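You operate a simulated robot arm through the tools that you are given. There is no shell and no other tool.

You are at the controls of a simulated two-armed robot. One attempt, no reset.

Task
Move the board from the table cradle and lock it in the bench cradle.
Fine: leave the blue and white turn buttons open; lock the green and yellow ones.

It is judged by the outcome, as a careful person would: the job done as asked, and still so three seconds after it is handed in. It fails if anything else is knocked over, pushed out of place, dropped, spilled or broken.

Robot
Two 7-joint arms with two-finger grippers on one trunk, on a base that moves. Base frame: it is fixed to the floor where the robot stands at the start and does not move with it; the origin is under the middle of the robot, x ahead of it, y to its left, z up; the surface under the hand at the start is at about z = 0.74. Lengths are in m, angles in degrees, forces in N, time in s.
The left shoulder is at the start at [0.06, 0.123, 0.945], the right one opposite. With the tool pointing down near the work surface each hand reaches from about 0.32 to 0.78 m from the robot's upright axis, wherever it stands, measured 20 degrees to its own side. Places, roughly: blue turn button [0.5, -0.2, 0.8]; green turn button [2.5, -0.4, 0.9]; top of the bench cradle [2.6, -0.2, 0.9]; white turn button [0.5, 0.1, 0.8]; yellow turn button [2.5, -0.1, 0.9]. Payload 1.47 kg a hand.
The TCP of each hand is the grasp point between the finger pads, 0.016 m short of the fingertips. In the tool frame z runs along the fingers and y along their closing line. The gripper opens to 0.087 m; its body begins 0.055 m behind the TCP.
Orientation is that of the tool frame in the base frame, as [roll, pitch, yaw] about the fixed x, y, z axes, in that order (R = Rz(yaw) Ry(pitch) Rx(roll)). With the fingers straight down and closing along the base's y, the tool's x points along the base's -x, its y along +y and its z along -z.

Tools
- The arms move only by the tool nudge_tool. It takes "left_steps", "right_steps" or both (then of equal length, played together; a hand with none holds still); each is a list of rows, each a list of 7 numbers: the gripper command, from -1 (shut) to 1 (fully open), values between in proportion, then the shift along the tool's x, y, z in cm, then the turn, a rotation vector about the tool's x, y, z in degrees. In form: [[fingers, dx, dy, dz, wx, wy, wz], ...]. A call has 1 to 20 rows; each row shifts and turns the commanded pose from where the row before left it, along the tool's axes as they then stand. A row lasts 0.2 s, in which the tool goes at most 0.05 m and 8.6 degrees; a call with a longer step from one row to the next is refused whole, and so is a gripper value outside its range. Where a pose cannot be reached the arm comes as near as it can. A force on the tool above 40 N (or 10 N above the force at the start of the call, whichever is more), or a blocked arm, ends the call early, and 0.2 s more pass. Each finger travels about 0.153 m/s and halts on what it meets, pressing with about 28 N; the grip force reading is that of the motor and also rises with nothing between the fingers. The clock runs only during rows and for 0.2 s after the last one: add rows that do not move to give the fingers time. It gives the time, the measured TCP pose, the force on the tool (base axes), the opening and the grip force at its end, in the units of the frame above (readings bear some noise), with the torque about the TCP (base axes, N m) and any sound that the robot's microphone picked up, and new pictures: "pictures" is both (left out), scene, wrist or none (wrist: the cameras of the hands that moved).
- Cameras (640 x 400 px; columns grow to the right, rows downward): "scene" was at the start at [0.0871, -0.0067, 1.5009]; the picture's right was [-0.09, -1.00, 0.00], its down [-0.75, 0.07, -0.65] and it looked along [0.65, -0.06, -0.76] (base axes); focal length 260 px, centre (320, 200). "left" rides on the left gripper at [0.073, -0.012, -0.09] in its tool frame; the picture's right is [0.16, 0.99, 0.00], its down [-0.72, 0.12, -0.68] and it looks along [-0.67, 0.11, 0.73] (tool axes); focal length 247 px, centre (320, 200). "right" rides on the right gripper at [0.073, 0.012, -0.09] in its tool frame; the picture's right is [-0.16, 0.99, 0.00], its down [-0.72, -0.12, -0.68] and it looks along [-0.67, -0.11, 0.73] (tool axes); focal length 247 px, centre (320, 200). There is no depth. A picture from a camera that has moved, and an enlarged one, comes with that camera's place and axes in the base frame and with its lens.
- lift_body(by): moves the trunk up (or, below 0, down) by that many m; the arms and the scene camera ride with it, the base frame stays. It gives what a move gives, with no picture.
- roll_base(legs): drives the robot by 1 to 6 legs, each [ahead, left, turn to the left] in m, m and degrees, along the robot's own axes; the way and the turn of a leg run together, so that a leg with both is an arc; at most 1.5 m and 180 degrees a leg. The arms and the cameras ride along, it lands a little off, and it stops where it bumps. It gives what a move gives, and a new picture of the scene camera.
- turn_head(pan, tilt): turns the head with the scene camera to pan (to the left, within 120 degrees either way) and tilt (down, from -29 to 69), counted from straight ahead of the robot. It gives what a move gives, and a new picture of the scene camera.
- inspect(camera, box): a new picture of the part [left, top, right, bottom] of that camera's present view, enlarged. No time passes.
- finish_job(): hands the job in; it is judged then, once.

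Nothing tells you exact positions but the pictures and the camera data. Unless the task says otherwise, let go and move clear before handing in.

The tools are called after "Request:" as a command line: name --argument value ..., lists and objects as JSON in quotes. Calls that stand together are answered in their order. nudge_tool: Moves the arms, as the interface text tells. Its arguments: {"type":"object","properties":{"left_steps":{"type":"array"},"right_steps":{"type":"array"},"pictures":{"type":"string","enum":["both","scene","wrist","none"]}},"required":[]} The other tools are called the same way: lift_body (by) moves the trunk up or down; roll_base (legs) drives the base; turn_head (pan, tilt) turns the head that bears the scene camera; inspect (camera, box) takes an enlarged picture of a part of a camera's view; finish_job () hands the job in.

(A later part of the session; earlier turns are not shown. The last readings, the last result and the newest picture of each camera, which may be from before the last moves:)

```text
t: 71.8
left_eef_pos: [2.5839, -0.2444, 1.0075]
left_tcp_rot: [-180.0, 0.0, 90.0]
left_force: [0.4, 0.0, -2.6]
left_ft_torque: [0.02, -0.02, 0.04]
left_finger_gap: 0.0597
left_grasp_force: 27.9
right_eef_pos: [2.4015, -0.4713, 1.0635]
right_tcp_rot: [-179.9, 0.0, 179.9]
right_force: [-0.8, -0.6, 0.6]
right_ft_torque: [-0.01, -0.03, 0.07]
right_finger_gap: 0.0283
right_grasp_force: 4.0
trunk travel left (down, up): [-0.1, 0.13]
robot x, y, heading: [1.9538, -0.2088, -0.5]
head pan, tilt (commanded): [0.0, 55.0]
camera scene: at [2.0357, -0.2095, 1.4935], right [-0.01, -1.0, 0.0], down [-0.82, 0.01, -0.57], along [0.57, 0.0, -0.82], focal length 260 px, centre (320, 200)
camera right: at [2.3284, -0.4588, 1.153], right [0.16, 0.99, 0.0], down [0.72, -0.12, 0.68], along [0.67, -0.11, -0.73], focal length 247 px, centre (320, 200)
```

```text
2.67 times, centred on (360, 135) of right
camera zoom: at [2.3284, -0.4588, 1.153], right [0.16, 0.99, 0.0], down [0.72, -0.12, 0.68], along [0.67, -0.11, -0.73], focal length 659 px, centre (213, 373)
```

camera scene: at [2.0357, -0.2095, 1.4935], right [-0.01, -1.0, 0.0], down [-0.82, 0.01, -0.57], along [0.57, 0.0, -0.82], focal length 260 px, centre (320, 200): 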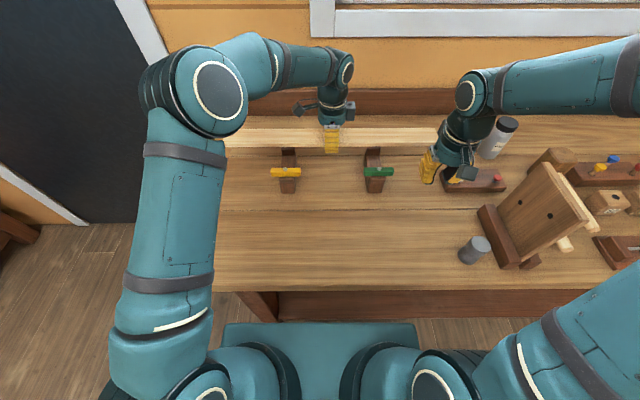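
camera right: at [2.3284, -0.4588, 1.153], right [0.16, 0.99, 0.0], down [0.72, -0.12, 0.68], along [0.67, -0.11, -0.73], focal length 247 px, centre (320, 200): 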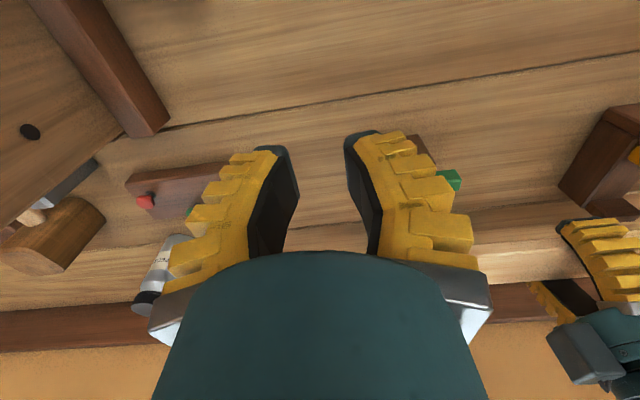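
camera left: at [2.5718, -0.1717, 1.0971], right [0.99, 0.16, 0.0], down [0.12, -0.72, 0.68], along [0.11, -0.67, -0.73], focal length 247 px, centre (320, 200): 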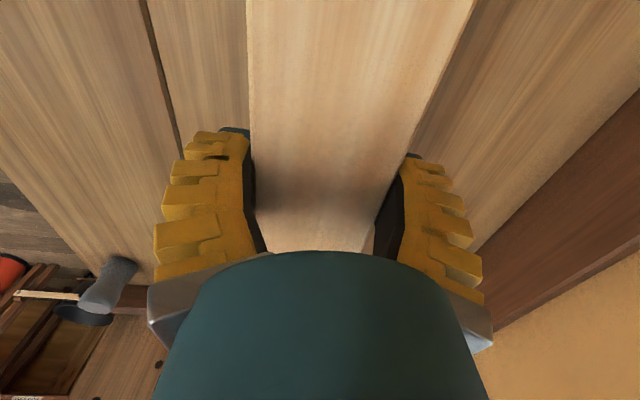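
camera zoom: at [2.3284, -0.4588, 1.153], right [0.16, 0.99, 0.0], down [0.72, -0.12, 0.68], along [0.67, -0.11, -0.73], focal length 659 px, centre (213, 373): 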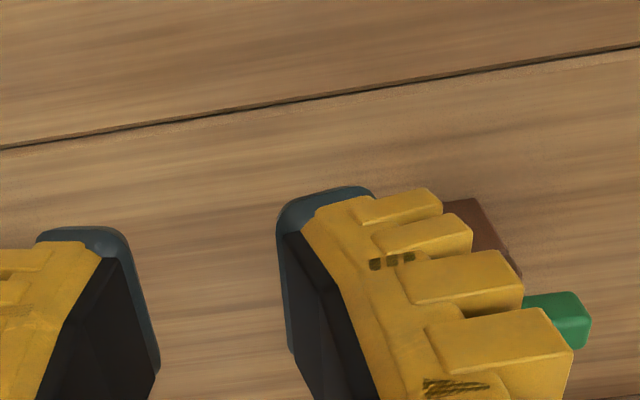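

The finger blocks the view. I'll move the right hand over toward the green button, a bit higher with fingers open, to see it between them.

Request:
nudge_tool --right_steps '[[1, 0, 2.8, -2.9, 0, 0, 0], [1, 0, 2.8, -2.9, 0, 0, 0], [1, 0, 2.8, -2.9, 0, 0, 0], [1, 0, 0, 0, 0, 0, 0]]' --pictures "wrist"

Request:
inspect --camera "right" --box '[220, 80, 420, 250]'

Request:
inspect --camera "scene" --box '[260, 120, 420, 220]'

```text
t: 72.8
left_eef_pos: [2.5836, -0.2444, 1.0066]
left_tcp_rot: [-180.0, -0.1, 90.0]
left_force: [0.5, -0.7, -2.2]
left_ft_torque: [0.01, -0.01, -0.01]
left_finger_gap: 0.0593
left_grasp_force: 28.3
right_eef_pos: [2.4032, -0.3881, 1.1509]
right_tcp_rot: [180.0, 0.0, -180.0]
right_force: [0.5, -0.5, -0.3]
right_ft_torque: [0.05, 0.0, 0.03]
right_finger_gap: 0.0869
right_grasp_force: 0.1
trunk travel left (down, up): [-0.1, 0.13]
robot x, y, heading: [1.9519, -0.2077, -0.4]
head pan, tilt (commanded): [0.0, 55.0]
camera right: at [2.3298, -0.3751, 1.2411], right [0.16, 0.99, 0.0], down [0.72, -0.12, 0.68], along [0.67, -0.11, -0.73], focal length 247 px, centre (320, 200)
```

right: 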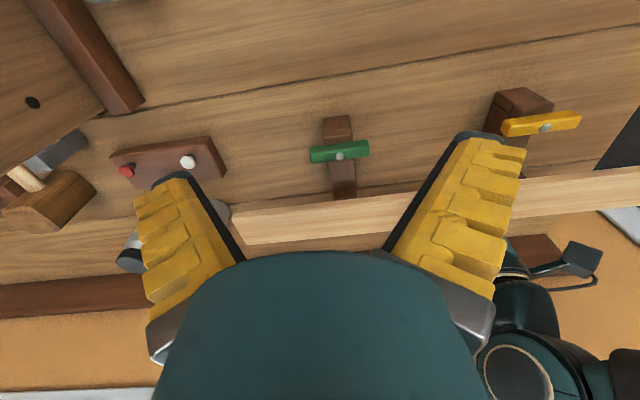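

```text
2.35 times, centred on (320, 165) of right
camera zoom: at [2.3298, -0.3751, 1.2411], right [0.16, 0.99, 0.0], down [0.72, -0.12, 0.68], along [0.67, -0.11, -0.73], focal length 581 px, centre (320, 282)
```

zoom: 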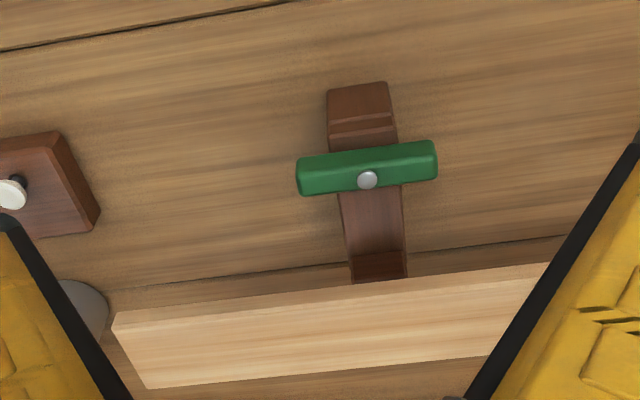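

```text
4.00 times, centred on (340, 170) of scene
camera zoom: at [2.0367, -0.2098, 1.4934], right [-0.01, -1.0, 0.0], down [-0.82, 0.01, -0.57], along [0.57, 0.0, -0.82], focal length 1040 px, centre (240, 320)
```

zoom: 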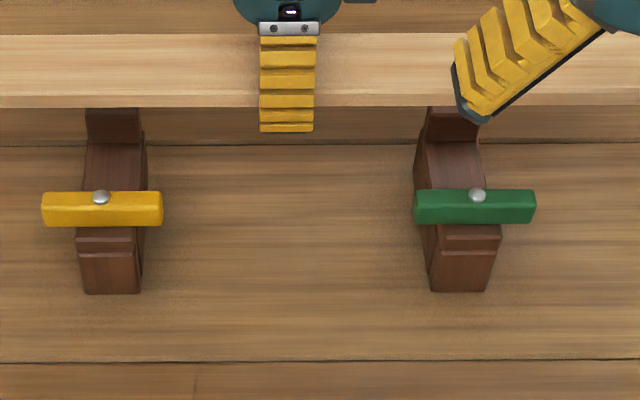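

The right wrist camera now gives a clear view. Combined estimates put the green pivot near (2.525, -0.378) with z≈0.946, and the seat centre near x≈2.577. I'll lower the board to about 2 cm above the lips and compare directly.

Request:
nudge_tool --left_steps '[[-1, 0, -0.35, 1.7, 0, 0, 0], [-1, 0, -0.3, 1.7, 0, 0, 0], [-1, 0, 0, 1.7, 0, 0, 0], [-1, 0, 0, 0, 0, 0, 0]]' --pictures "none"

Request:
inspect --camera "right" --box '[220, 80, 420, 250]'

Request:
inspect --camera "scene" --box '[260, 120, 420, 220]'

Request:
inspect --camera "left" --box '[200, 0, 480, 260]'

```text
t: 73.8
left_eef_pos: [2.5754, -0.2435, 0.9539]
left_tcp_rot: [-180.0, 0.0, 90.1]
left_force: [0.1, 0.8, -2.9]
left_ft_torque: [0.01, -0.03, 0.01]
left_finger_gap: 0.0595
left_grasp_force: 28.4
right_eef_pos: [2.4029, -0.3874, 1.1506]
right_tcp_rot: [-179.9, 0.0, 179.8]
right_force: [0.2, -0.5, 0.9]
right_ft_torque: [-0.01, 0.01, 0.0]
right_finger_gap: 0.0869
right_grasp_force: 0.0
trunk travel left (down, up): [-0.1, 0.13]
robot x, y, heading: [1.9559, -0.2098, -0.4]
head pan, tilt (commanded): [0.0, 55.0]
```

```text
2.35 times, centred on (320, 165) of right
camera zoom: at [2.3294, -0.3748, 1.241], right [0.16, 0.99, 0.0], down [0.72, -0.12, 0.68], along [0.67, -0.11, -0.73], focal length 581 px, centre (320, 282)
```

zoom: 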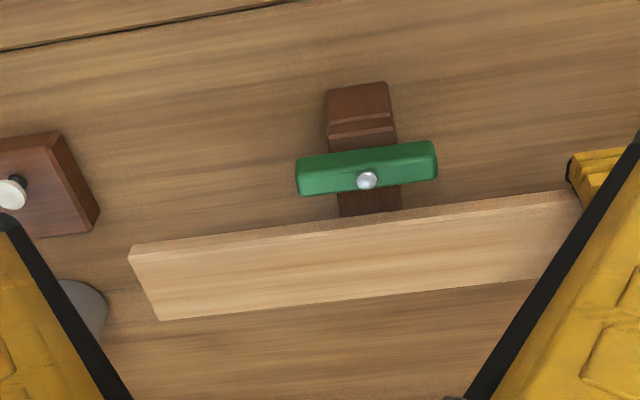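

```text
4.00 times, centred on (340, 170) of scene
camera zoom: at [2.0361, -0.2093, 1.4935], right [-0.01, -1.0, 0.0], down [-0.82, 0.01, -0.57], along [0.57, 0.0, -0.82], focal length 1040 px, centre (240, 320)
```

zoom: 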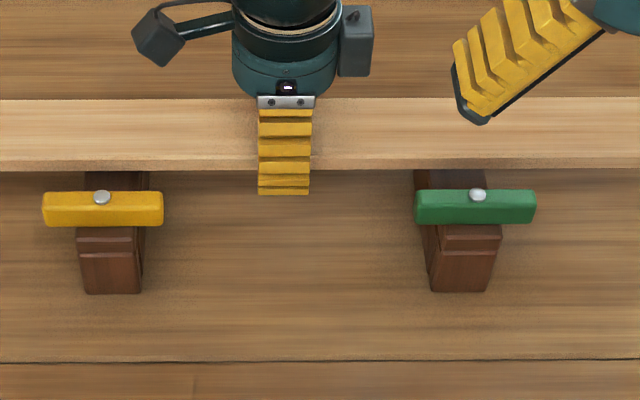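

```text
1.54 times, centred on (340, 130) of left
camera zoom: at [2.5631, -0.1715, 1.045], right [0.99, 0.16, 0.0], down [0.12, -0.72, 0.68], along [0.11, -0.67, -0.73], focal length 380 px, centre (289, 308)
```

zoom: 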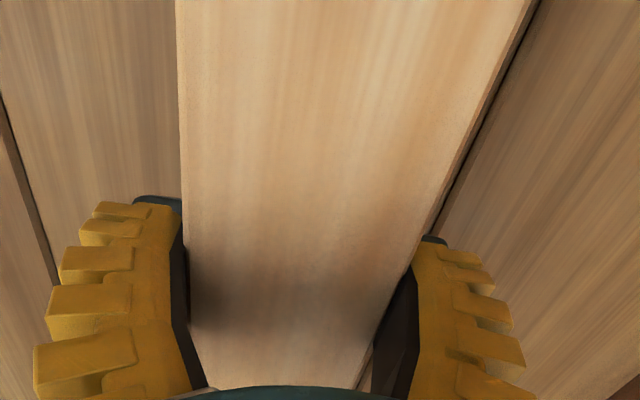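

The board hangs level over the seat. I'll go down in 5 mm steps and look again close to lip height.

Request:
nudge_tool --left_steps '[[-1, 0, 0, 0.5, 0, 0, 0], [-1, 0, 0, 0.5, 0, 0, 0], [-1, 0, 0, 0.3, 0, 0, 0], [-1, 0, 0, 0, 0, 0, 0]]' --pictures "none"

Request:
inspect --camera "right" --box '[260, 100, 380, 200]'

Request:
inspect --camera "scene" --box '[330, 130, 410, 190]'

Request:
inspect --camera "scene" --box '[250, 130, 330, 190]'

```text
t: 74.8
left_eef_pos: [2.5726, -0.2447, 0.9422]
left_tcp_rot: [180.0, -0.1, 90.0]
left_force: [-1.1, 0.0, -2.2]
left_ft_torque: [0.02, 0.0, 0.02]
left_finger_gap: 0.0594
left_grasp_force: 27.0
right_eef_pos: [2.4037, -0.387, 1.1506]
right_tcp_rot: [179.9, 0.1, 180.0]
right_force: [-0.1, -0.1, 0.2]
right_ft_torque: [0.05, 0.0, 0.01]
right_finger_gap: 0.087
right_grasp_force: 0.2
trunk travel left (down, up): [-0.1, 0.13]
robot x, y, heading: [1.9565, -0.2103, -0.4]
head pan, tilt (commanded): [0.0, 55.0]
```

```text
4.00 times, centred on (320, 150) of right
camera zoom: at [2.3296, -0.3749, 1.2409], right [0.16, 0.99, 0.0], down [0.72, -0.12, 0.68], along [0.67, -0.11, -0.73], focal length 988 px, centre (320, 400)
```

zoom: 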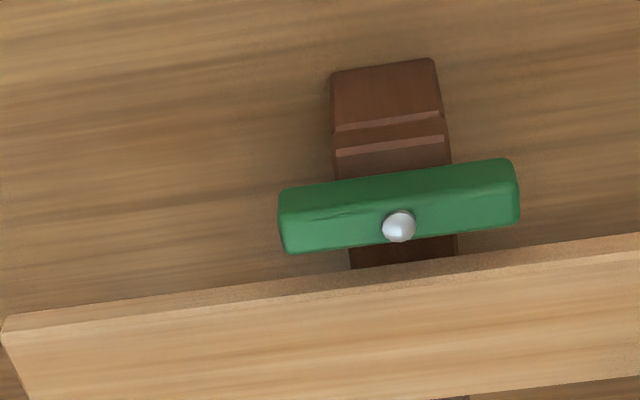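

```text
6.67 times, centred on (370, 160) of scene
camera zoom: at [2.0364, -0.2094, 1.4934], right [-0.01, -1.0, 0.0], down [-0.82, 0.01, -0.57], along [0.57, 0.0, -0.82], focal length 1734 px, centre (-13, 467)
```

zoom: 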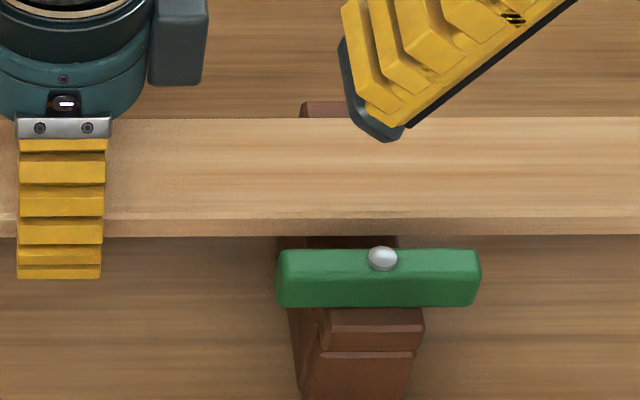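

```text
6.67 times, centred on (290, 160) of scene
camera zoom: at [2.0364, -0.2094, 1.4934], right [-0.01, -1.0, 0.0], down [-0.82, 0.01, -0.57], along [0.57, 0.0, -0.82], focal length 1734 px, centre (520, 467)
```

zoom: 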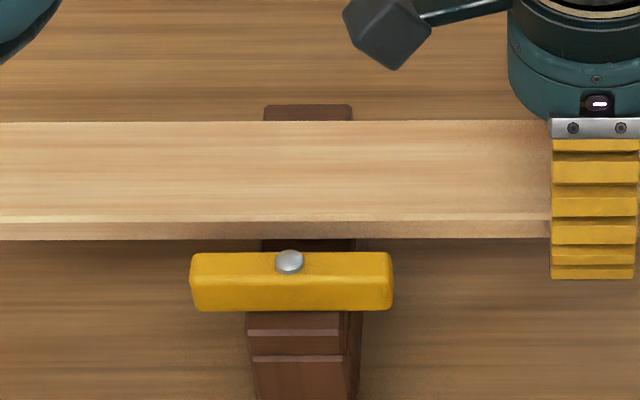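

No contact yet. The board's near edge seems slightly closer to the button lip than the far edge is to the far lip, so I'll shift 3 mm forward and keep lowering gently.

Request:
nudge_tool --left_steps '[[-1, 0, 0.3, 0, 0, 0, 0], [-1, 0, 0, 0.4, 0, 0, 0], [-1, 0, 0, 0.4, 0, 0, 0], [-1, 0, 0, 0.3, 0, 0, 0], [-1, 0, 0, 0, 0, 0, 0]]' --pictures "none"

Request:
inspect --camera "right" --box '[260, 100, 380, 200]'

Request:
inspect --camera "scene" --box '[330, 130, 410, 190]'

Request:
inspect --camera "scene" --box '[250, 130, 330, 190]'

```text
t: 76.0
left_eef_pos: [2.5769, -0.2442, 0.9313]
left_tcp_rot: [-180.0, -0.1, 89.9]
left_force: [0.5, -0.2, -1.7]
left_ft_torque: [0.08, -0.01, -0.02]
left_finger_gap: 0.0595
left_grasp_force: 27.7
right_eef_pos: [2.4027, -0.3873, 1.1508]
right_tcp_rot: [-180.0, 0.0, 179.9]
right_force: [0.1, -0.2, 0.0]
right_ft_torque: [-0.01, 0.05, -0.02]
right_finger_gap: 0.087
right_grasp_force: 0.0
trunk travel left (down, up): [-0.1, 0.13]
robot x, y, heading: [1.9577, -0.2132, -0.7]
head pan, tilt (commanded): [0.0, 55.0]
```

```text
4.00 times, centred on (320, 150) of right
camera zoom: at [2.3296, -0.3749, 1.2409], right [0.16, 0.99, 0.0], down [0.72, -0.12, 0.68], along [0.67, -0.11, -0.73], focal length 988 px, centre (320, 400)
```

zoom: 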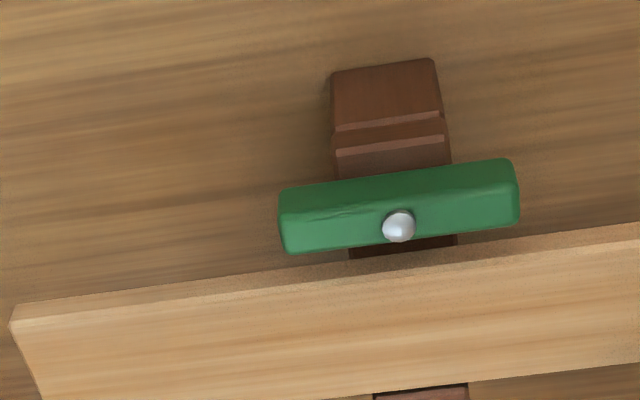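

```text
6.67 times, centred on (370, 160) of scene
camera zoom: at [2.0364, -0.2094, 1.4934], right [-0.01, -1.0, 0.0], down [-0.82, 0.01, -0.57], along [0.57, 0.0, -0.82], focal length 1734 px, centre (-13, 467)
```

zoom: 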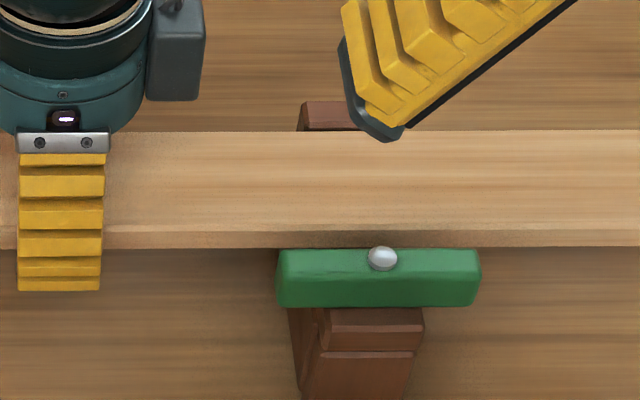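

```text
6.67 times, centred on (290, 160) of scene
camera zoom: at [2.0364, -0.2094, 1.4934], right [-0.01, -1.0, 0.0], down [-0.82, 0.01, -0.57], along [0.57, 0.0, -0.82], focal length 1734 px, centre (520, 467)
```

zoom: 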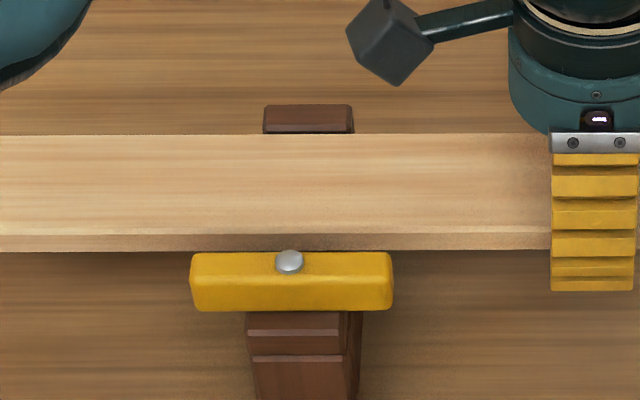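

The far lip is now clearly visible beyond the board's edge with a gap, so the board is entering the slot. I'll shift 2 mm more forward and continue down.

Request:
nudge_tool --left_steps '[[-1, 0, 0.2, 0.2, 0, 0, 0], [-1, 0, 0, 0.3, 0, 0, 0], [-1, 0, 0, 0.3, 0, 0, 0], [-1, 0, 0, 0, 0, 0, 0]]' --pictures "none"

Request:
inspect --camera "right" --box '[260, 100, 380, 200]'

Request:
inspect --camera "scene" --box '[250, 130, 330, 190]'

```text
t: 77.0
left_eef_pos: [2.5782, -0.2444, 0.9233]
left_tcp_rot: [180.0, 0.1, 90.0]
left_force: [-0.3, 0.6, -2.3]
left_ft_torque: [0.02, -0.01, 0.02]
left_finger_gap: 0.0594
left_grasp_force: 28.0
right_eef_pos: [2.4031, -0.3872, 1.1512]
right_tcp_rot: [179.9, -0.1, 180.0]
right_force: [-0.3, -0.1, -0.1]
right_ft_torque: [0.01, -0.01, -0.04]
right_finger_gap: 0.087
right_grasp_force: 0.1
trunk travel left (down, up): [-0.1, 0.13]
robot x, y, heading: [1.955, -0.2097, -0.2]
head pan, tilt (commanded): [0.0, 55.0]
```

```text
4.00 times, centred on (320, 150) of right
camera zoom: at [2.3296, -0.3749, 1.2409], right [0.16, 0.99, 0.0], down [0.72, -0.12, 0.68], along [0.67, -0.11, -0.73], focal length 988 px, centre (320, 400)
```

zoom: 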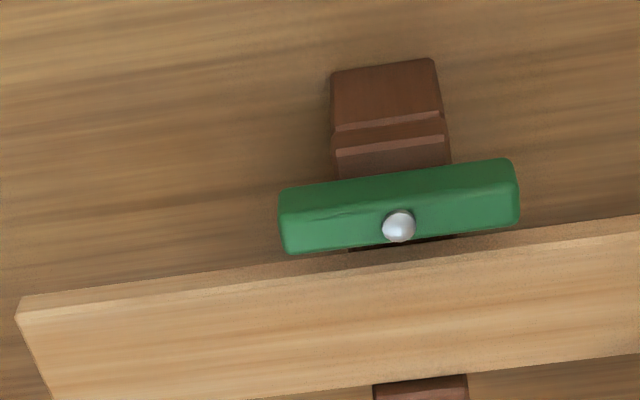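

```text
6.67 times, centred on (290, 160) of scene
camera zoom: at [2.0364, -0.2094, 1.4934], right [-0.01, -1.0, 0.0], down [-0.82, 0.01, -0.57], along [0.57, 0.0, -0.82], focal length 1734 px, centre (520, 467)
```

zoom: 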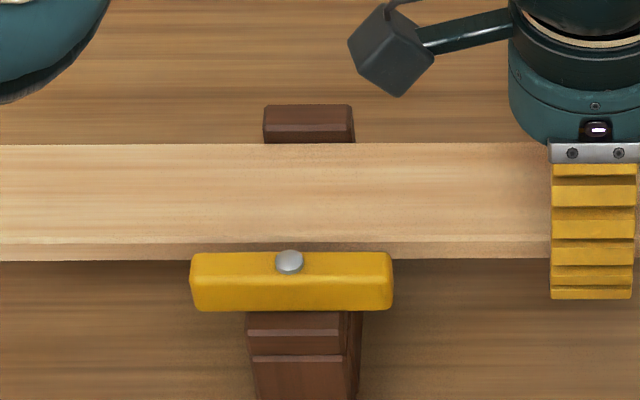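

Still no contact, and the board is going between the lips. I'll continue down until it seats.

Request:
nudge_tool --left_steps '[[-1, 0, 0, 0.3, 0, 0, 0], [-1, 0, 0, 0.3, 0, 0, 0], [-1, 0, 0, 0.2, 0, 0, 0], [-1, 0, 0, 0, 0, 0, 0]]' --pictures "none"

Request:
inspect --camera "right" --box '[260, 100, 380, 200]'

Request:
inspect --camera "scene" --box '[250, 120, 410, 200]'

```text
t: 78.0
left_eef_pos: [2.5794, -0.2454, 0.9158]
left_tcp_rot: [179.9, 0.0, 89.9]
left_force: [0.6, 1.7, 5.2]
left_ft_torque: [0.32, 0.22, -0.11]
left_finger_gap: 0.0597
left_grasp_force: 28.3
right_eef_pos: [2.4024, -0.3872, 1.151]
right_tcp_rot: [180.0, 0.0, 179.8]
right_force: [-0.8, 0.7, 0.2]
right_ft_torque: [-0.01, -0.02, 0.04]
right_finger_gap: 0.0868
right_grasp_force: 0.0
trunk travel left (down, up): [-0.1, 0.13]
robot x, y, heading: [1.9578, -0.2078, -0.5]
head pan, tilt (commanded): [0.0, 55.0]
```

```text
4.00 times, centred on (320, 150) of right
camera zoom: at [2.3293, -0.3748, 1.2411], right [0.16, 0.99, 0.0], down [0.72, -0.12, 0.68], along [0.67, -0.11, -0.73], focal length 988 px, centre (320, 400)
```

zoom: 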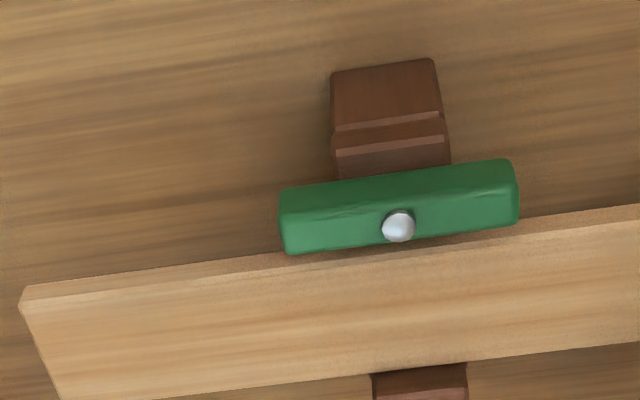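

```text
4.00 times, centred on (330, 160) of scene
camera zoom: at [2.0359, -0.2093, 1.4935], right [-0.01, -1.0, 0.0], down [-0.82, 0.01, -0.57], along [0.57, 0.0, -0.82], focal length 1040 px, centre (280, 360)
```

zoom: 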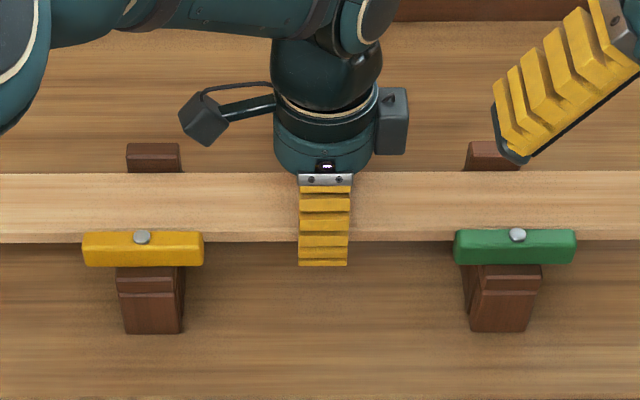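

Contact at TCP z≈0.916, just where the seat should be, with the lips standing slightly above the board top. I'll open the fingers and let it settle.

Request:
nudge_tool --left_steps '[[0.5, 0, 0, -0.05, 0, 0, 0], [1, 0, 0, 0, 0, 0, 0], [1, 0, 0, 0, 0, 0, 0], [1, 0, 0, 0, 0, 0, 0]]' --pictures "both"

Request:
inspect --camera "scene" --box '[250, 120, 410, 200]'

Request:
inspect --camera "right" --box '[220, 80, 420, 250]'

```text
t: 79.0
left_eef_pos: [2.5782, -0.2446, 0.917]
left_tcp_rot: [180.0, 0.0, 90.0]
left_force: [0.2, -0.5, 1.6]
left_ft_torque: [0.02, 0.04, 0.0]
left_finger_gap: 0.0871
left_grasp_force: 0.0
right_eef_pos: [2.402, -0.3854, 1.1514]
right_tcp_rot: [180.0, 0.0, 179.9]
right_force: [-0.7, -0.1, -0.2]
right_ft_torque: [0.0, 0.01, 0.01]
right_finger_gap: 0.0869
right_grasp_force: 0.0
trunk travel left (down, up): [-0.1, 0.13]
robot x, y, heading: [1.9537, -0.2092, 0.0]
head pan, tilt (commanded): [0.0, 55.0]
camera scene: at [2.0362, -0.2094, 1.4934], right [-0.01, -1.0, 0.0], down [-0.82, 0.01, -0.57], along [0.57, 0.0, -0.82], focal length 260 px, centre (320, 200)
camera left: at [2.5673, -0.1724, 1.0068], right [0.99, 0.16, 0.0], down [0.12, -0.72, 0.68], along [0.11, -0.67, -0.73], focal length 247 px, centre (320, 200)
```

scene: 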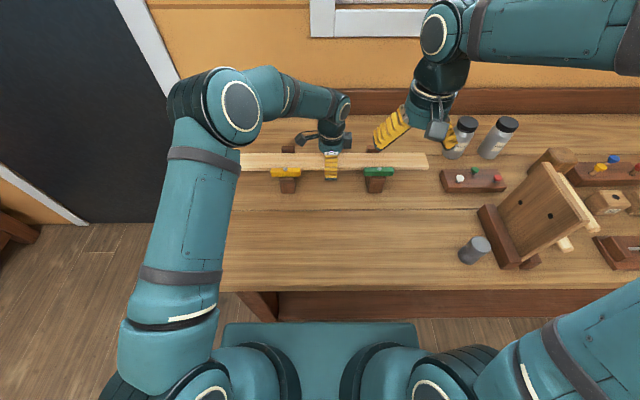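
left: 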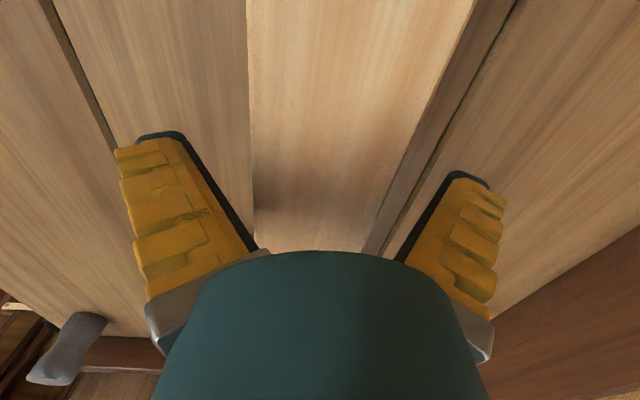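

```text
4.00 times, centred on (330, 160) of scene
camera zoom: at [2.0362, -0.2094, 1.4934], right [-0.01, -1.0, 0.0], down [-0.82, 0.01, -0.57], along [0.57, 0.0, -0.82], focal length 1040 px, centre (280, 360)
```

zoom: 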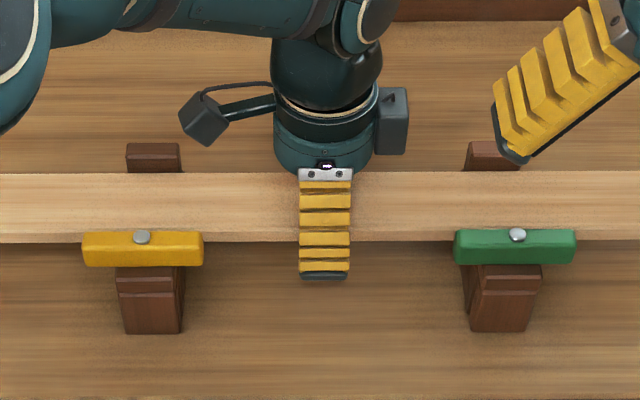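

```text
2.35 times, centred on (320, 165) of right
camera zoom: at [2.3295, -0.3749, 1.241], right [0.16, 0.99, 0.0], down [0.72, -0.12, 0.68], along [0.67, -0.11, -0.73], focal length 581 px, centre (320, 282)
```

zoom: 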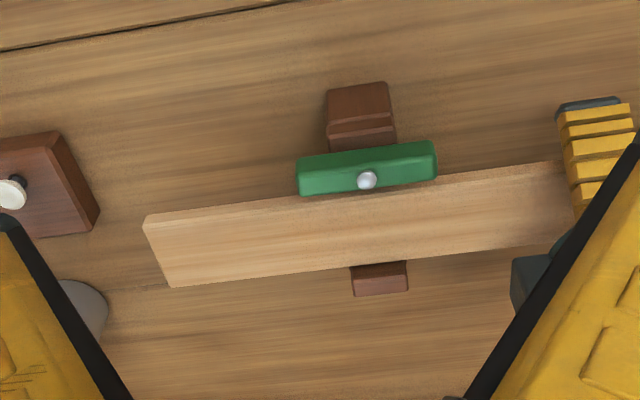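

The board stays level in the seat. I'll raise the left hand straight up and clear.

Request:
nudge_tool --left_steps '[[1, 0, 0, -1, 0, 0, 0], [1, 0, 0, -2, 0, 0, 0], [1, 0, 0, -4, 0, 0, 0], [1, 0, 0, -4, 0, 0, 0], [1, 0, 0, -4, 0, 0, 0]]' --pictures "both"

Request:
inspect --camera "scene" --box '[230, 130, 450, 210]'

```text
t: 80.2
left_eef_pos: [2.578, -0.2453, 1.067]
left_tcp_rot: [180.0, 0.1, 89.9]
left_force: [-0.1, 1.0, -0.2]
left_ft_torque: [0.0, -0.02, -0.01]
left_finger_gap: 0.0869
left_grasp_force: 0.1
right_eef_pos: [2.4024, -0.3875, 1.1505]
right_tcp_rot: [179.9, 0.1, 179.9]
right_force: [0.4, -1.0, -0.8]
right_ft_torque: [0.0, 0.0, 0.01]
right_finger_gap: 0.0872
right_grasp_force: 0.0
trunk travel left (down, up): [-0.1, 0.13]
robot x, y, heading: [1.9534, -0.2075, -0.5]
head pan, tilt (commanded): [0.0, 55.0]
camera scene: at [2.0354, -0.2093, 1.4935], right [-0.01, -1.0, 0.0], down [-0.82, 0.01, -0.57], along [0.57, 0.0, -0.82], focal length 260 px, centre (320, 200)
camera left: at [2.5656, -0.1732, 1.1574], right [0.99, 0.16, 0.0], down [0.12, -0.72, 0.68], along [0.11, -0.67, -0.73], focal length 247 px, centre (320, 200)
```

scene: 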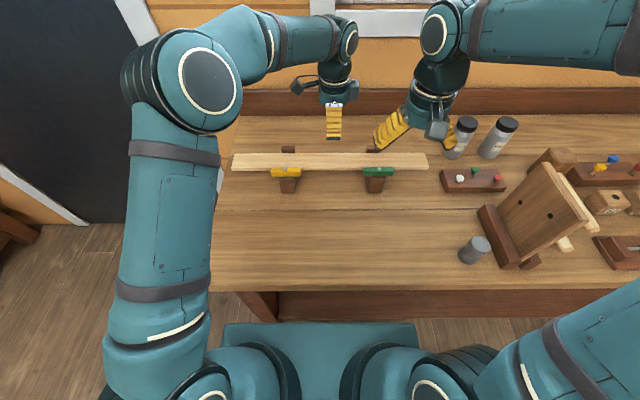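
left: 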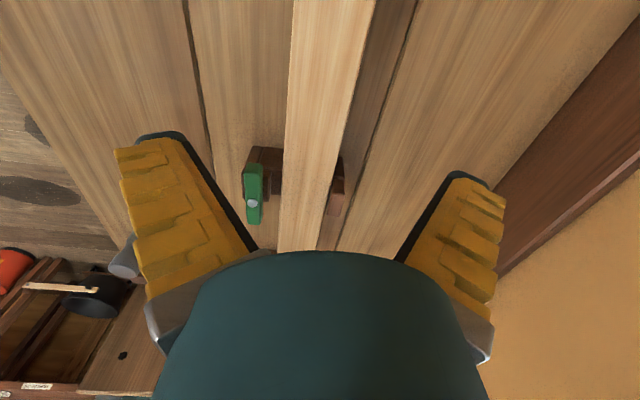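

```text
2.91 times, centred on (340, 170) of scene
camera zoom: at [2.0354, -0.2093, 1.4935], right [-0.01, -1.0, 0.0], down [-0.82, 0.01, -0.57], along [0.57, 0.0, -0.82], focal length 757 px, centre (262, 287)
```

zoom: 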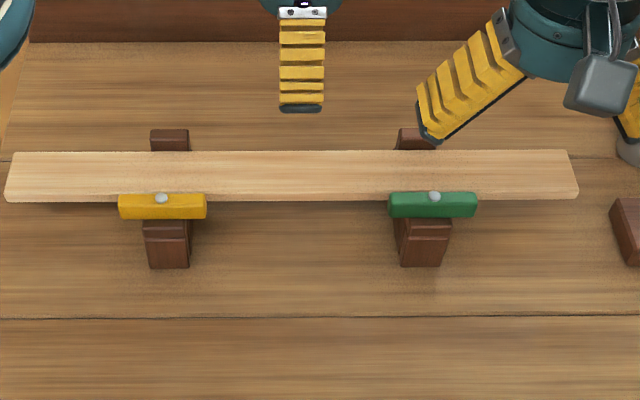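

The board is seated in the cradle. Next, the left hand goes over the yellow button (bar along y, so fingers closing along x as now) for a close look.

Request:
nudge_tool --left_steps '[[-0.1, 3.25, -1.33, 1.1, 0, 0, 0], [-0.1, 3.25, -1.33, 1.1, 0, 0, 0], [-0.1, 3.25, -1.33, 1.1, 0, 0, 0], [-0.1, 3.25, -1.33, 1.1, 0, 0, 0], [-0.1, 0, 0, 0, 0, 0, 0]]' --pictures "both"

Request:
inspect --camera "left" --box '[240, 20, 400, 160]'

```text
t: 81.4
left_eef_pos: [2.527, -0.114, 1.0259]
left_tcp_rot: [-180.0, 0.1, 89.9]
left_force: [0.4, -0.6, 0.1]
left_ft_torque: [0.0, -0.01, 0.01]
left_finger_gap: 0.0448
left_grasp_force: 4.4
right_eef_pos: [2.4029, -0.3873, 1.1501]
right_tcp_rot: [179.9, 0.0, 179.9]
right_force: [-0.4, 0.7, -0.4]
right_ft_torque: [-0.01, 0.02, -0.04]
right_finger_gap: 0.087
right_grasp_force: 0.1
trunk travel left (down, up): [-0.1, 0.13]
robot x, y, heading: [1.9509, -0.2074, -0.6]
head pan, tilt (commanded): [0.0, 55.0]
camera scene: at [2.0363, -0.2099, 1.4934], right [-0.01, -1.0, 0.0], down [-0.82, 0.01, -0.57], along [0.57, 0.0, -0.82], focal length 260 px, centre (320, 200)
camera left: at [2.5146, -0.0426, 1.1148], right [0.99, 0.16, 0.0], down [0.12, -0.72, 0.68], along [0.11, -0.67, -0.73], focal length 247 px, centre (320, 200)
```

scene: 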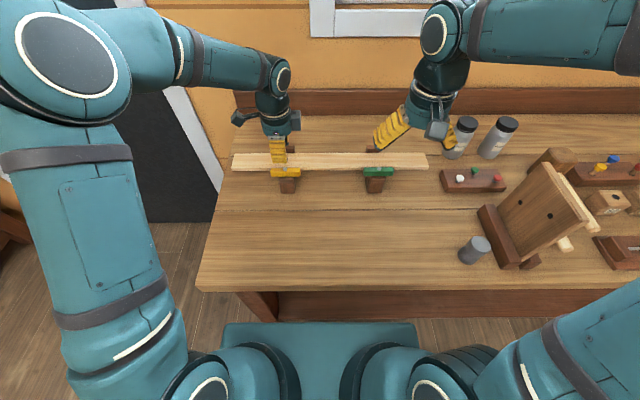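
left: 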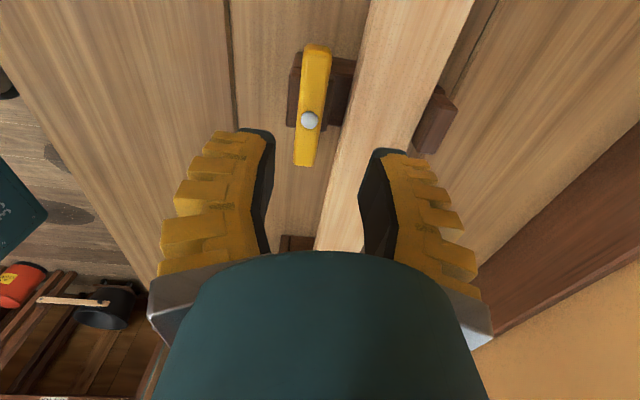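

```text
2.86 times, centred on (320, 90) of left
camera zoom: at [2.5146, -0.0426, 1.1148], right [0.99, 0.16, 0.0], down [0.12, -0.72, 0.68], along [0.11, -0.67, -0.73], focal length 706 px, centre (320, 514)
```

zoom: 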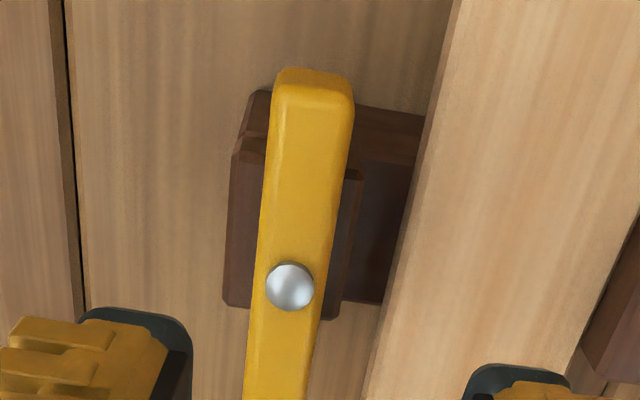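

The board's near edge lies past the lip with a clear gap, well inside the seat. The yellow pivot is about 7 mm off from under the hand in both x and y. I'll correct and come lower.

Request:
nudge_tool --left_steps '[[-0.1, -0.6, -0.6, 1.6, 0, 0, 0], [-0.1, 0, 0, 1.7, 0, 0, 0], [-0.1, 0, 0, 1.7, 0, 0, 0], [-0.1, 0, 0, 0, 0, 0, 0]]' --pictures "wrist"

Request:
inspect --camera "left" --box '[220, 40, 420, 220]'

```text
t: 82.4
left_eef_pos: [2.5195, -0.121, 0.973]
left_tcp_rot: [179.9, 0.1, 89.9]
left_force: [0.4, 0.5, 0.0]
left_ft_torque: [0.02, -0.02, 0.0]
left_finger_gap: 0.045
left_grasp_force: 4.7
right_eef_pos: [2.4018, -0.387, 1.1511]
right_tcp_rot: [180.0, 0.0, 179.9]
right_force: [-0.4, -0.3, 0.1]
right_ft_torque: [-0.03, -0.01, 0.04]
right_finger_gap: 0.087
right_grasp_force: 0.1
trunk travel left (down, up): [-0.1, 0.13]
robot x, y, heading: [1.9567, -0.2101, -0.5]
head pan, tilt (commanded): [0.0, 55.0]
camera left: at [2.5082, -0.0487, 1.0635], right [0.99, 0.16, 0.0], down [0.11, -0.72, 0.68], along [0.11, -0.67, -0.73], focal length 247 px, centre (320, 200)
```

left: 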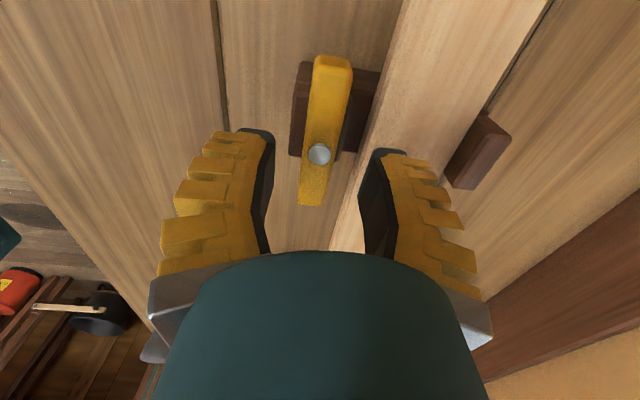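

```text
2.22 times, centred on (320, 130) of left
camera zoom: at [2.5082, -0.0487, 1.0635], right [0.99, 0.16, 0.0], down [0.11, -0.72, 0.68], along [0.11, -0.67, -0.73], focal length 549 px, centre (320, 356)
```

zoom: 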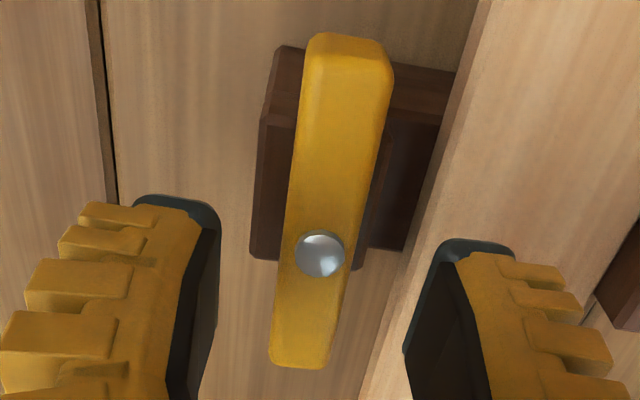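

Aligned: the pivot is at about (2.5195, -0.121, 0.946). I'll narrow the fingers and descend to straddle the yellow bar, staying above the board top.

Request:
nudge_tool --left_steps '[[-0.45, 0, 0, 0, 0, 0, 0], [-0.45, 0, 0, 0.8, 0, 0, 0], [-0.45, 0, 0, 0.8, 0, 0, 0], [-0.45, 0, 0, 0.5, 0, 0, 0], [-0.45, 0, 0, 0, 0, 0, 0]]' --pictures "wrist"

```text
t: 83.6
left_eef_pos: [2.521, -0.1211, 0.9524]
left_tcp_rot: [180.0, 0.0, 90.1]
left_force: [-0.1, -0.1, -0.3]
left_ft_torque: [0.0, 0.03, 0.01]
left_finger_gap: 0.0298
left_grasp_force: 4.5
right_eef_pos: [2.4028, -0.387, 1.1501]
right_tcp_rot: [180.0, 0.0, 179.9]
right_force: [-0.2, -0.1, -0.2]
right_ft_torque: [0.01, 0.0, -0.01]
right_finger_gap: 0.0868
right_grasp_force: 0.1
trunk travel left (down, up): [-0.1, 0.13]
robot x, y, heading: [1.9558, -0.2084, -0.4]
head pan, tilt (commanded): [0.0, 55.0]
camera left: at [2.5086, -0.0487, 1.0422], right [0.99, 0.16, 0.0], down [0.12, -0.72, 0.68], along [0.11, -0.67, -0.73], focal length 247 px, centre (320, 200)
```

left: 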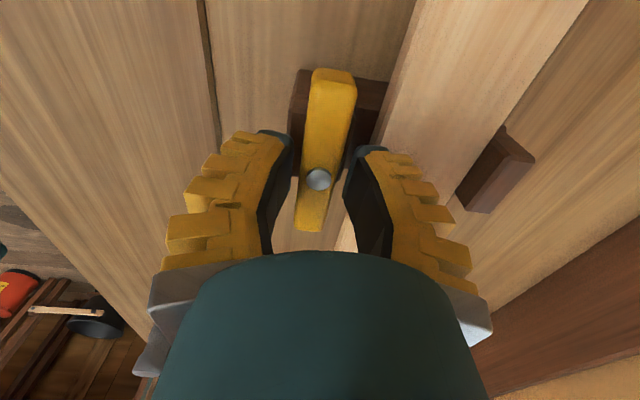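

The bar is centred between the fingers. I'll close and test-turn 16° counter-clockwise (seen from above).

Request:
nudge_tool --left_steps '[[-1, 0, 0, 0.1, 0, 0, 0], [-1, 0, 0, 0, 0, 0, 0], [-1, 0, 0, 0, 0, 0, 0], [-1, 0, 0, -0.1, 0, 0, -8], [-1, 0, 0, 0, 0, 0, -8], [-1, 0, 0, 0, 0, 0, 0]]' --pictures "wrist"

```text
t: 85.0
left_eef_pos: [2.5191, -0.1209, 0.9528]
left_tcp_rot: [179.9, 0.1, 106.0]
left_force: [3.1, 1.1, 15.7]
left_ft_torque: [0.22, 0.02, -0.01]
left_finger_gap: 0.0142
left_grasp_force: 30.3
right_eef_pos: [2.4027, -0.3875, 1.15]
right_tcp_rot: [-180.0, 0.0, 179.9]
right_force: [-0.5, 0.6, -0.9]
right_ft_torque: [0.01, -0.03, 0.0]
right_finger_gap: 0.087
right_grasp_force: 0.0
trunk travel left (down, up): [-0.1, 0.13]
robot x, y, heading: [1.9569, -0.2089, -0.5]
head pan, tilt (commanded): [0.0, 55.0]
camera left: at [2.4884, -0.0546, 1.0424], right [0.91, 0.42, 0.0], down [0.31, -0.66, 0.68], along [0.29, -0.62, -0.73], focal length 247 px, centre (320, 200)
```

left: 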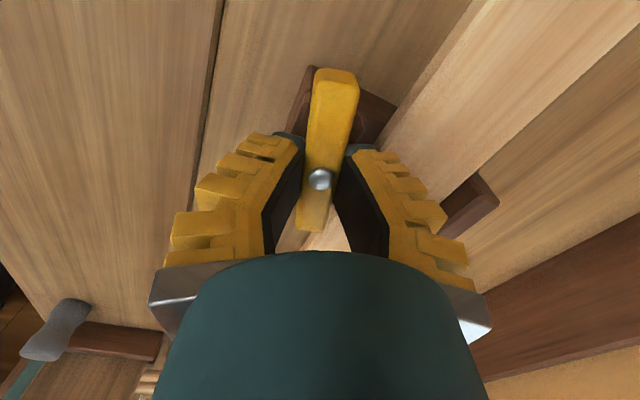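

The yellow bar turns freely that way. I'll ease up 1 mm and keep turning.

Request:
nudge_tool --left_steps '[[-1, 0, 0, -0.1, 0, 0, -8], [-1, 0, 0, 0, 0, 0, -8], [-1, 0, 0, 0, 0, 0, -8], [-1, 0, 0, 0, 0, 0, -8], [-1, 0, 0, 0, 0, 0, -8]]' --pictures "wrist"

```text
t: 86.2
left_eef_pos: [2.5225, -0.1191, 0.9521]
left_tcp_rot: [180.0, 0.1, 146.1]
left_force: [18.4, 6.9, 14.2]
left_ft_torque: [0.16, -0.07, -0.04]
left_finger_gap: 0.0132
left_grasp_force: 30.3
right_eef_pos: [2.4035, -0.3863, 1.1509]
right_tcp_rot: [180.0, 0.0, 179.9]
right_force: [-0.6, -0.5, 0.3]
right_ft_torque: [0.03, -0.01, 0.0]
right_finger_gap: 0.087
right_grasp_force: 0.0
trunk travel left (down, up): [-0.1, 0.13]
robot x, y, heading: [1.9565, -0.2129, -0.7]
head pan, tilt (commanded): [0.0, 55.0]
camera left: at [2.4543, -0.0895, 1.0426], right [0.42, 0.91, 0.0], down [0.66, -0.31, 0.68], along [0.62, -0.29, -0.73], focal length 247 px, centre (320, 200)
```

left: 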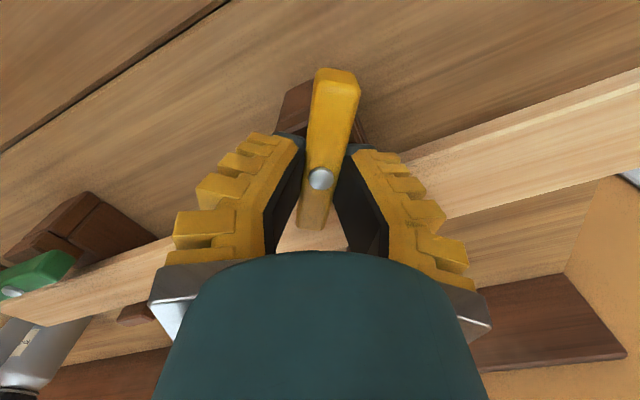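

It continues to turn well. I'll relieve the side force by about 1.5 mm and finish the quarter turn.

Request:
nudge_tool --left_steps '[[-1, -0.1, 0.12, 0, 0, 0, -8], [-1, 0, 0, 0, 0, 0, -8], [-1, 0, 0, 0, 0, 0, -8], [-1, 0, 0, 0, 0, 0, -8], [-1, 0, 0, 0, 0, 0, -2], [-1, 0, 0, 0, 0, 0, 0]]' --pictures "both"

Request:
inspect --camera "left" --box '[220, 40, 420, 260]'

```text
t: 87.6
left_eef_pos: [2.5215, -0.1192, 0.9531]
left_tcp_rot: [-179.9, 0.0, -179.8]
left_force: [14.0, 18.2, 12.0]
left_ft_torque: [0.19, -0.14, -0.06]
left_finger_gap: 0.012
left_grasp_force: 30.4
right_eef_pos: [2.4041, -0.3854, 1.1516]
right_tcp_rot: [-179.8, 0.0, 179.9]
right_force: [-0.5, 0.1, 0.5]
right_ft_torque: [0.01, 0.0, -0.02]
right_finger_gap: 0.0871
right_grasp_force: 0.0
trunk travel left (down, up): [-0.1, 0.13]
robot x, y, heading: [1.9563, -0.2089, -0.4]
head pan, tilt (commanded): [0.0, 55.0]
camera scene: at [2.037, -0.2073, 1.4934], right [-0.01, -1.0, 0.0], down [-0.82, 0.01, -0.57], along [0.57, -0.01, -0.82], focal length 260 px, centre (320, 200)
camera left: at [2.4491, -0.1308, 1.043], right [-0.16, 0.99, 0.0], down [0.72, 0.12, 0.68], along [0.67, 0.11, -0.73], focal length 247 px, centre (320, 200)
```

scene: 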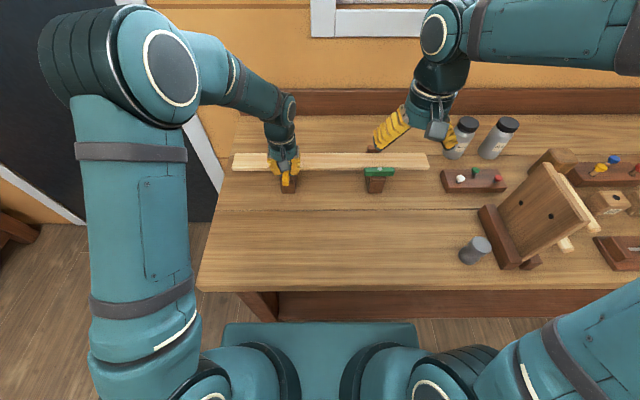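
left: 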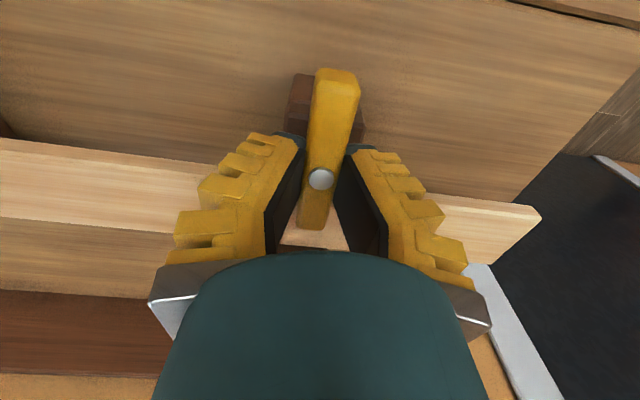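

```text
1.82 times, centred on (320, 150) of left
camera zoom: at [2.4491, -0.1308, 1.043], right [-0.16, 0.99, 0.0], down [0.72, 0.12, 0.68], along [0.67, 0.11, -0.73], focal length 449 px, centre (320, 291)
```

zoom: 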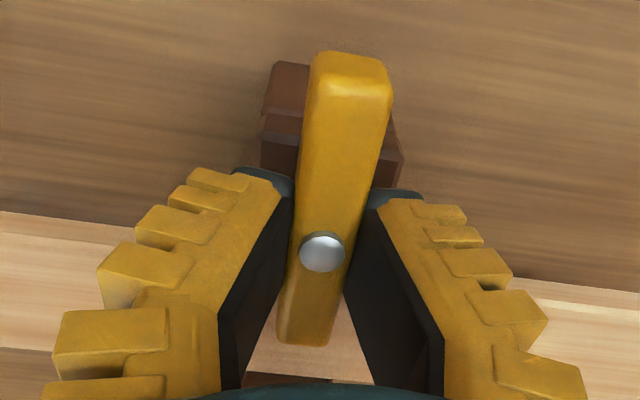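

The yellow bar now points across the board. I'll release and rise clear.

Request:
nudge_tool --left_steps '[[-0.45, 0, 0, 0, 0, 0, 0], [-0.3, 0, 0, 0, 0, 0, 0], [-0.3, 0, 0, -1, 0, 0, 0], [-0.3, 0, 0, -3, 0, 0, 0], [-0.3, 0, 0, -4, 0, 0, 0], [-0.3, 0, 0, -4, 0, 0, 0]]' --pictures "both"

Request:
inspect --camera "scene" --box '[230, 130, 450, 210]'

```text
t: 89.0
left_eef_pos: [2.522, -0.1219, 1.0746]
left_tcp_rot: [-180.0, 0.0, -180.0]
left_force: [0.9, 0.8, -0.1]
left_ft_torque: [0.04, 0.0, 0.0]
left_finger_gap: 0.0363
left_grasp_force: 4.4
right_eef_pos: [2.4037, -0.3874, 1.1514]
right_tcp_rot: [-179.9, 0.0, -180.0]
right_force: [0.4, -1.0, -0.1]
right_ft_torque: [0.01, -0.02, 0.0]
right_finger_gap: 0.0869
right_grasp_force: 0.1
trunk travel left (down, up): [-0.1, 0.13]
robot x, y, heading: [1.9538, -0.2084, -0.4]
head pan, tilt (commanded): [0.0, 55.0]
camera scene: at [2.0356, -0.2093, 1.4935], right [-0.01, -1.0, 0.0], down [-0.82, 0.01, -0.57], along [0.57, 0.0, -0.82], focal length 260 px, centre (320, 200)
camera left: at [2.4491, -0.1345, 1.1642], right [-0.16, 0.99, 0.0], down [0.72, 0.12, 0.68], along [0.67, 0.11, -0.73], focal length 247 px, centre (320, 200)
```

scene: 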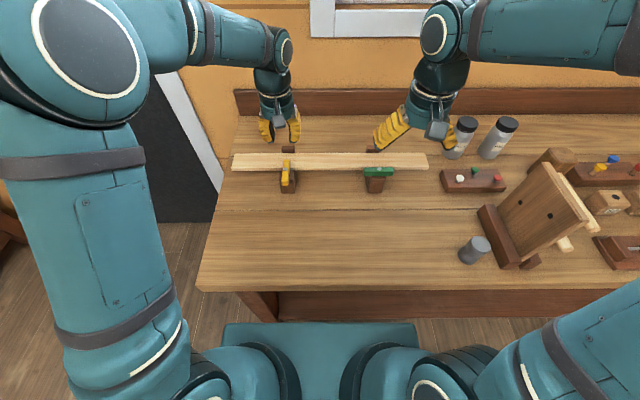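
left: 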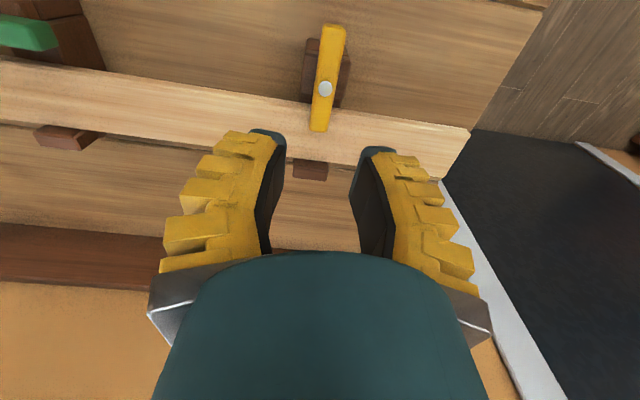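

```text
2.91 times, centred on (340, 170) of scene
camera zoom: at [2.0356, -0.2093, 1.4935], right [-0.01, -1.0, 0.0], down [-0.82, 0.01, -0.57], along [0.57, 0.0, -0.82], focal length 757 px, centre (262, 287)
```

zoom: 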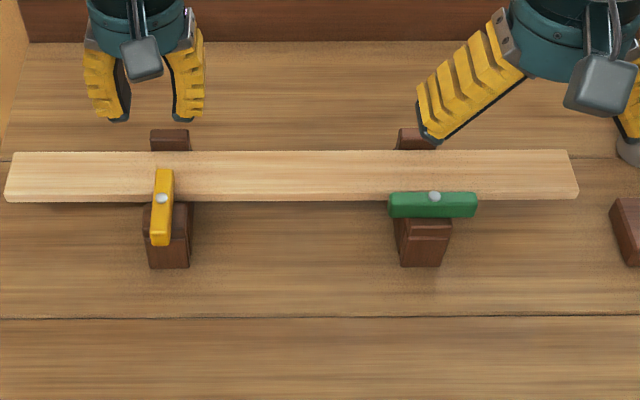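

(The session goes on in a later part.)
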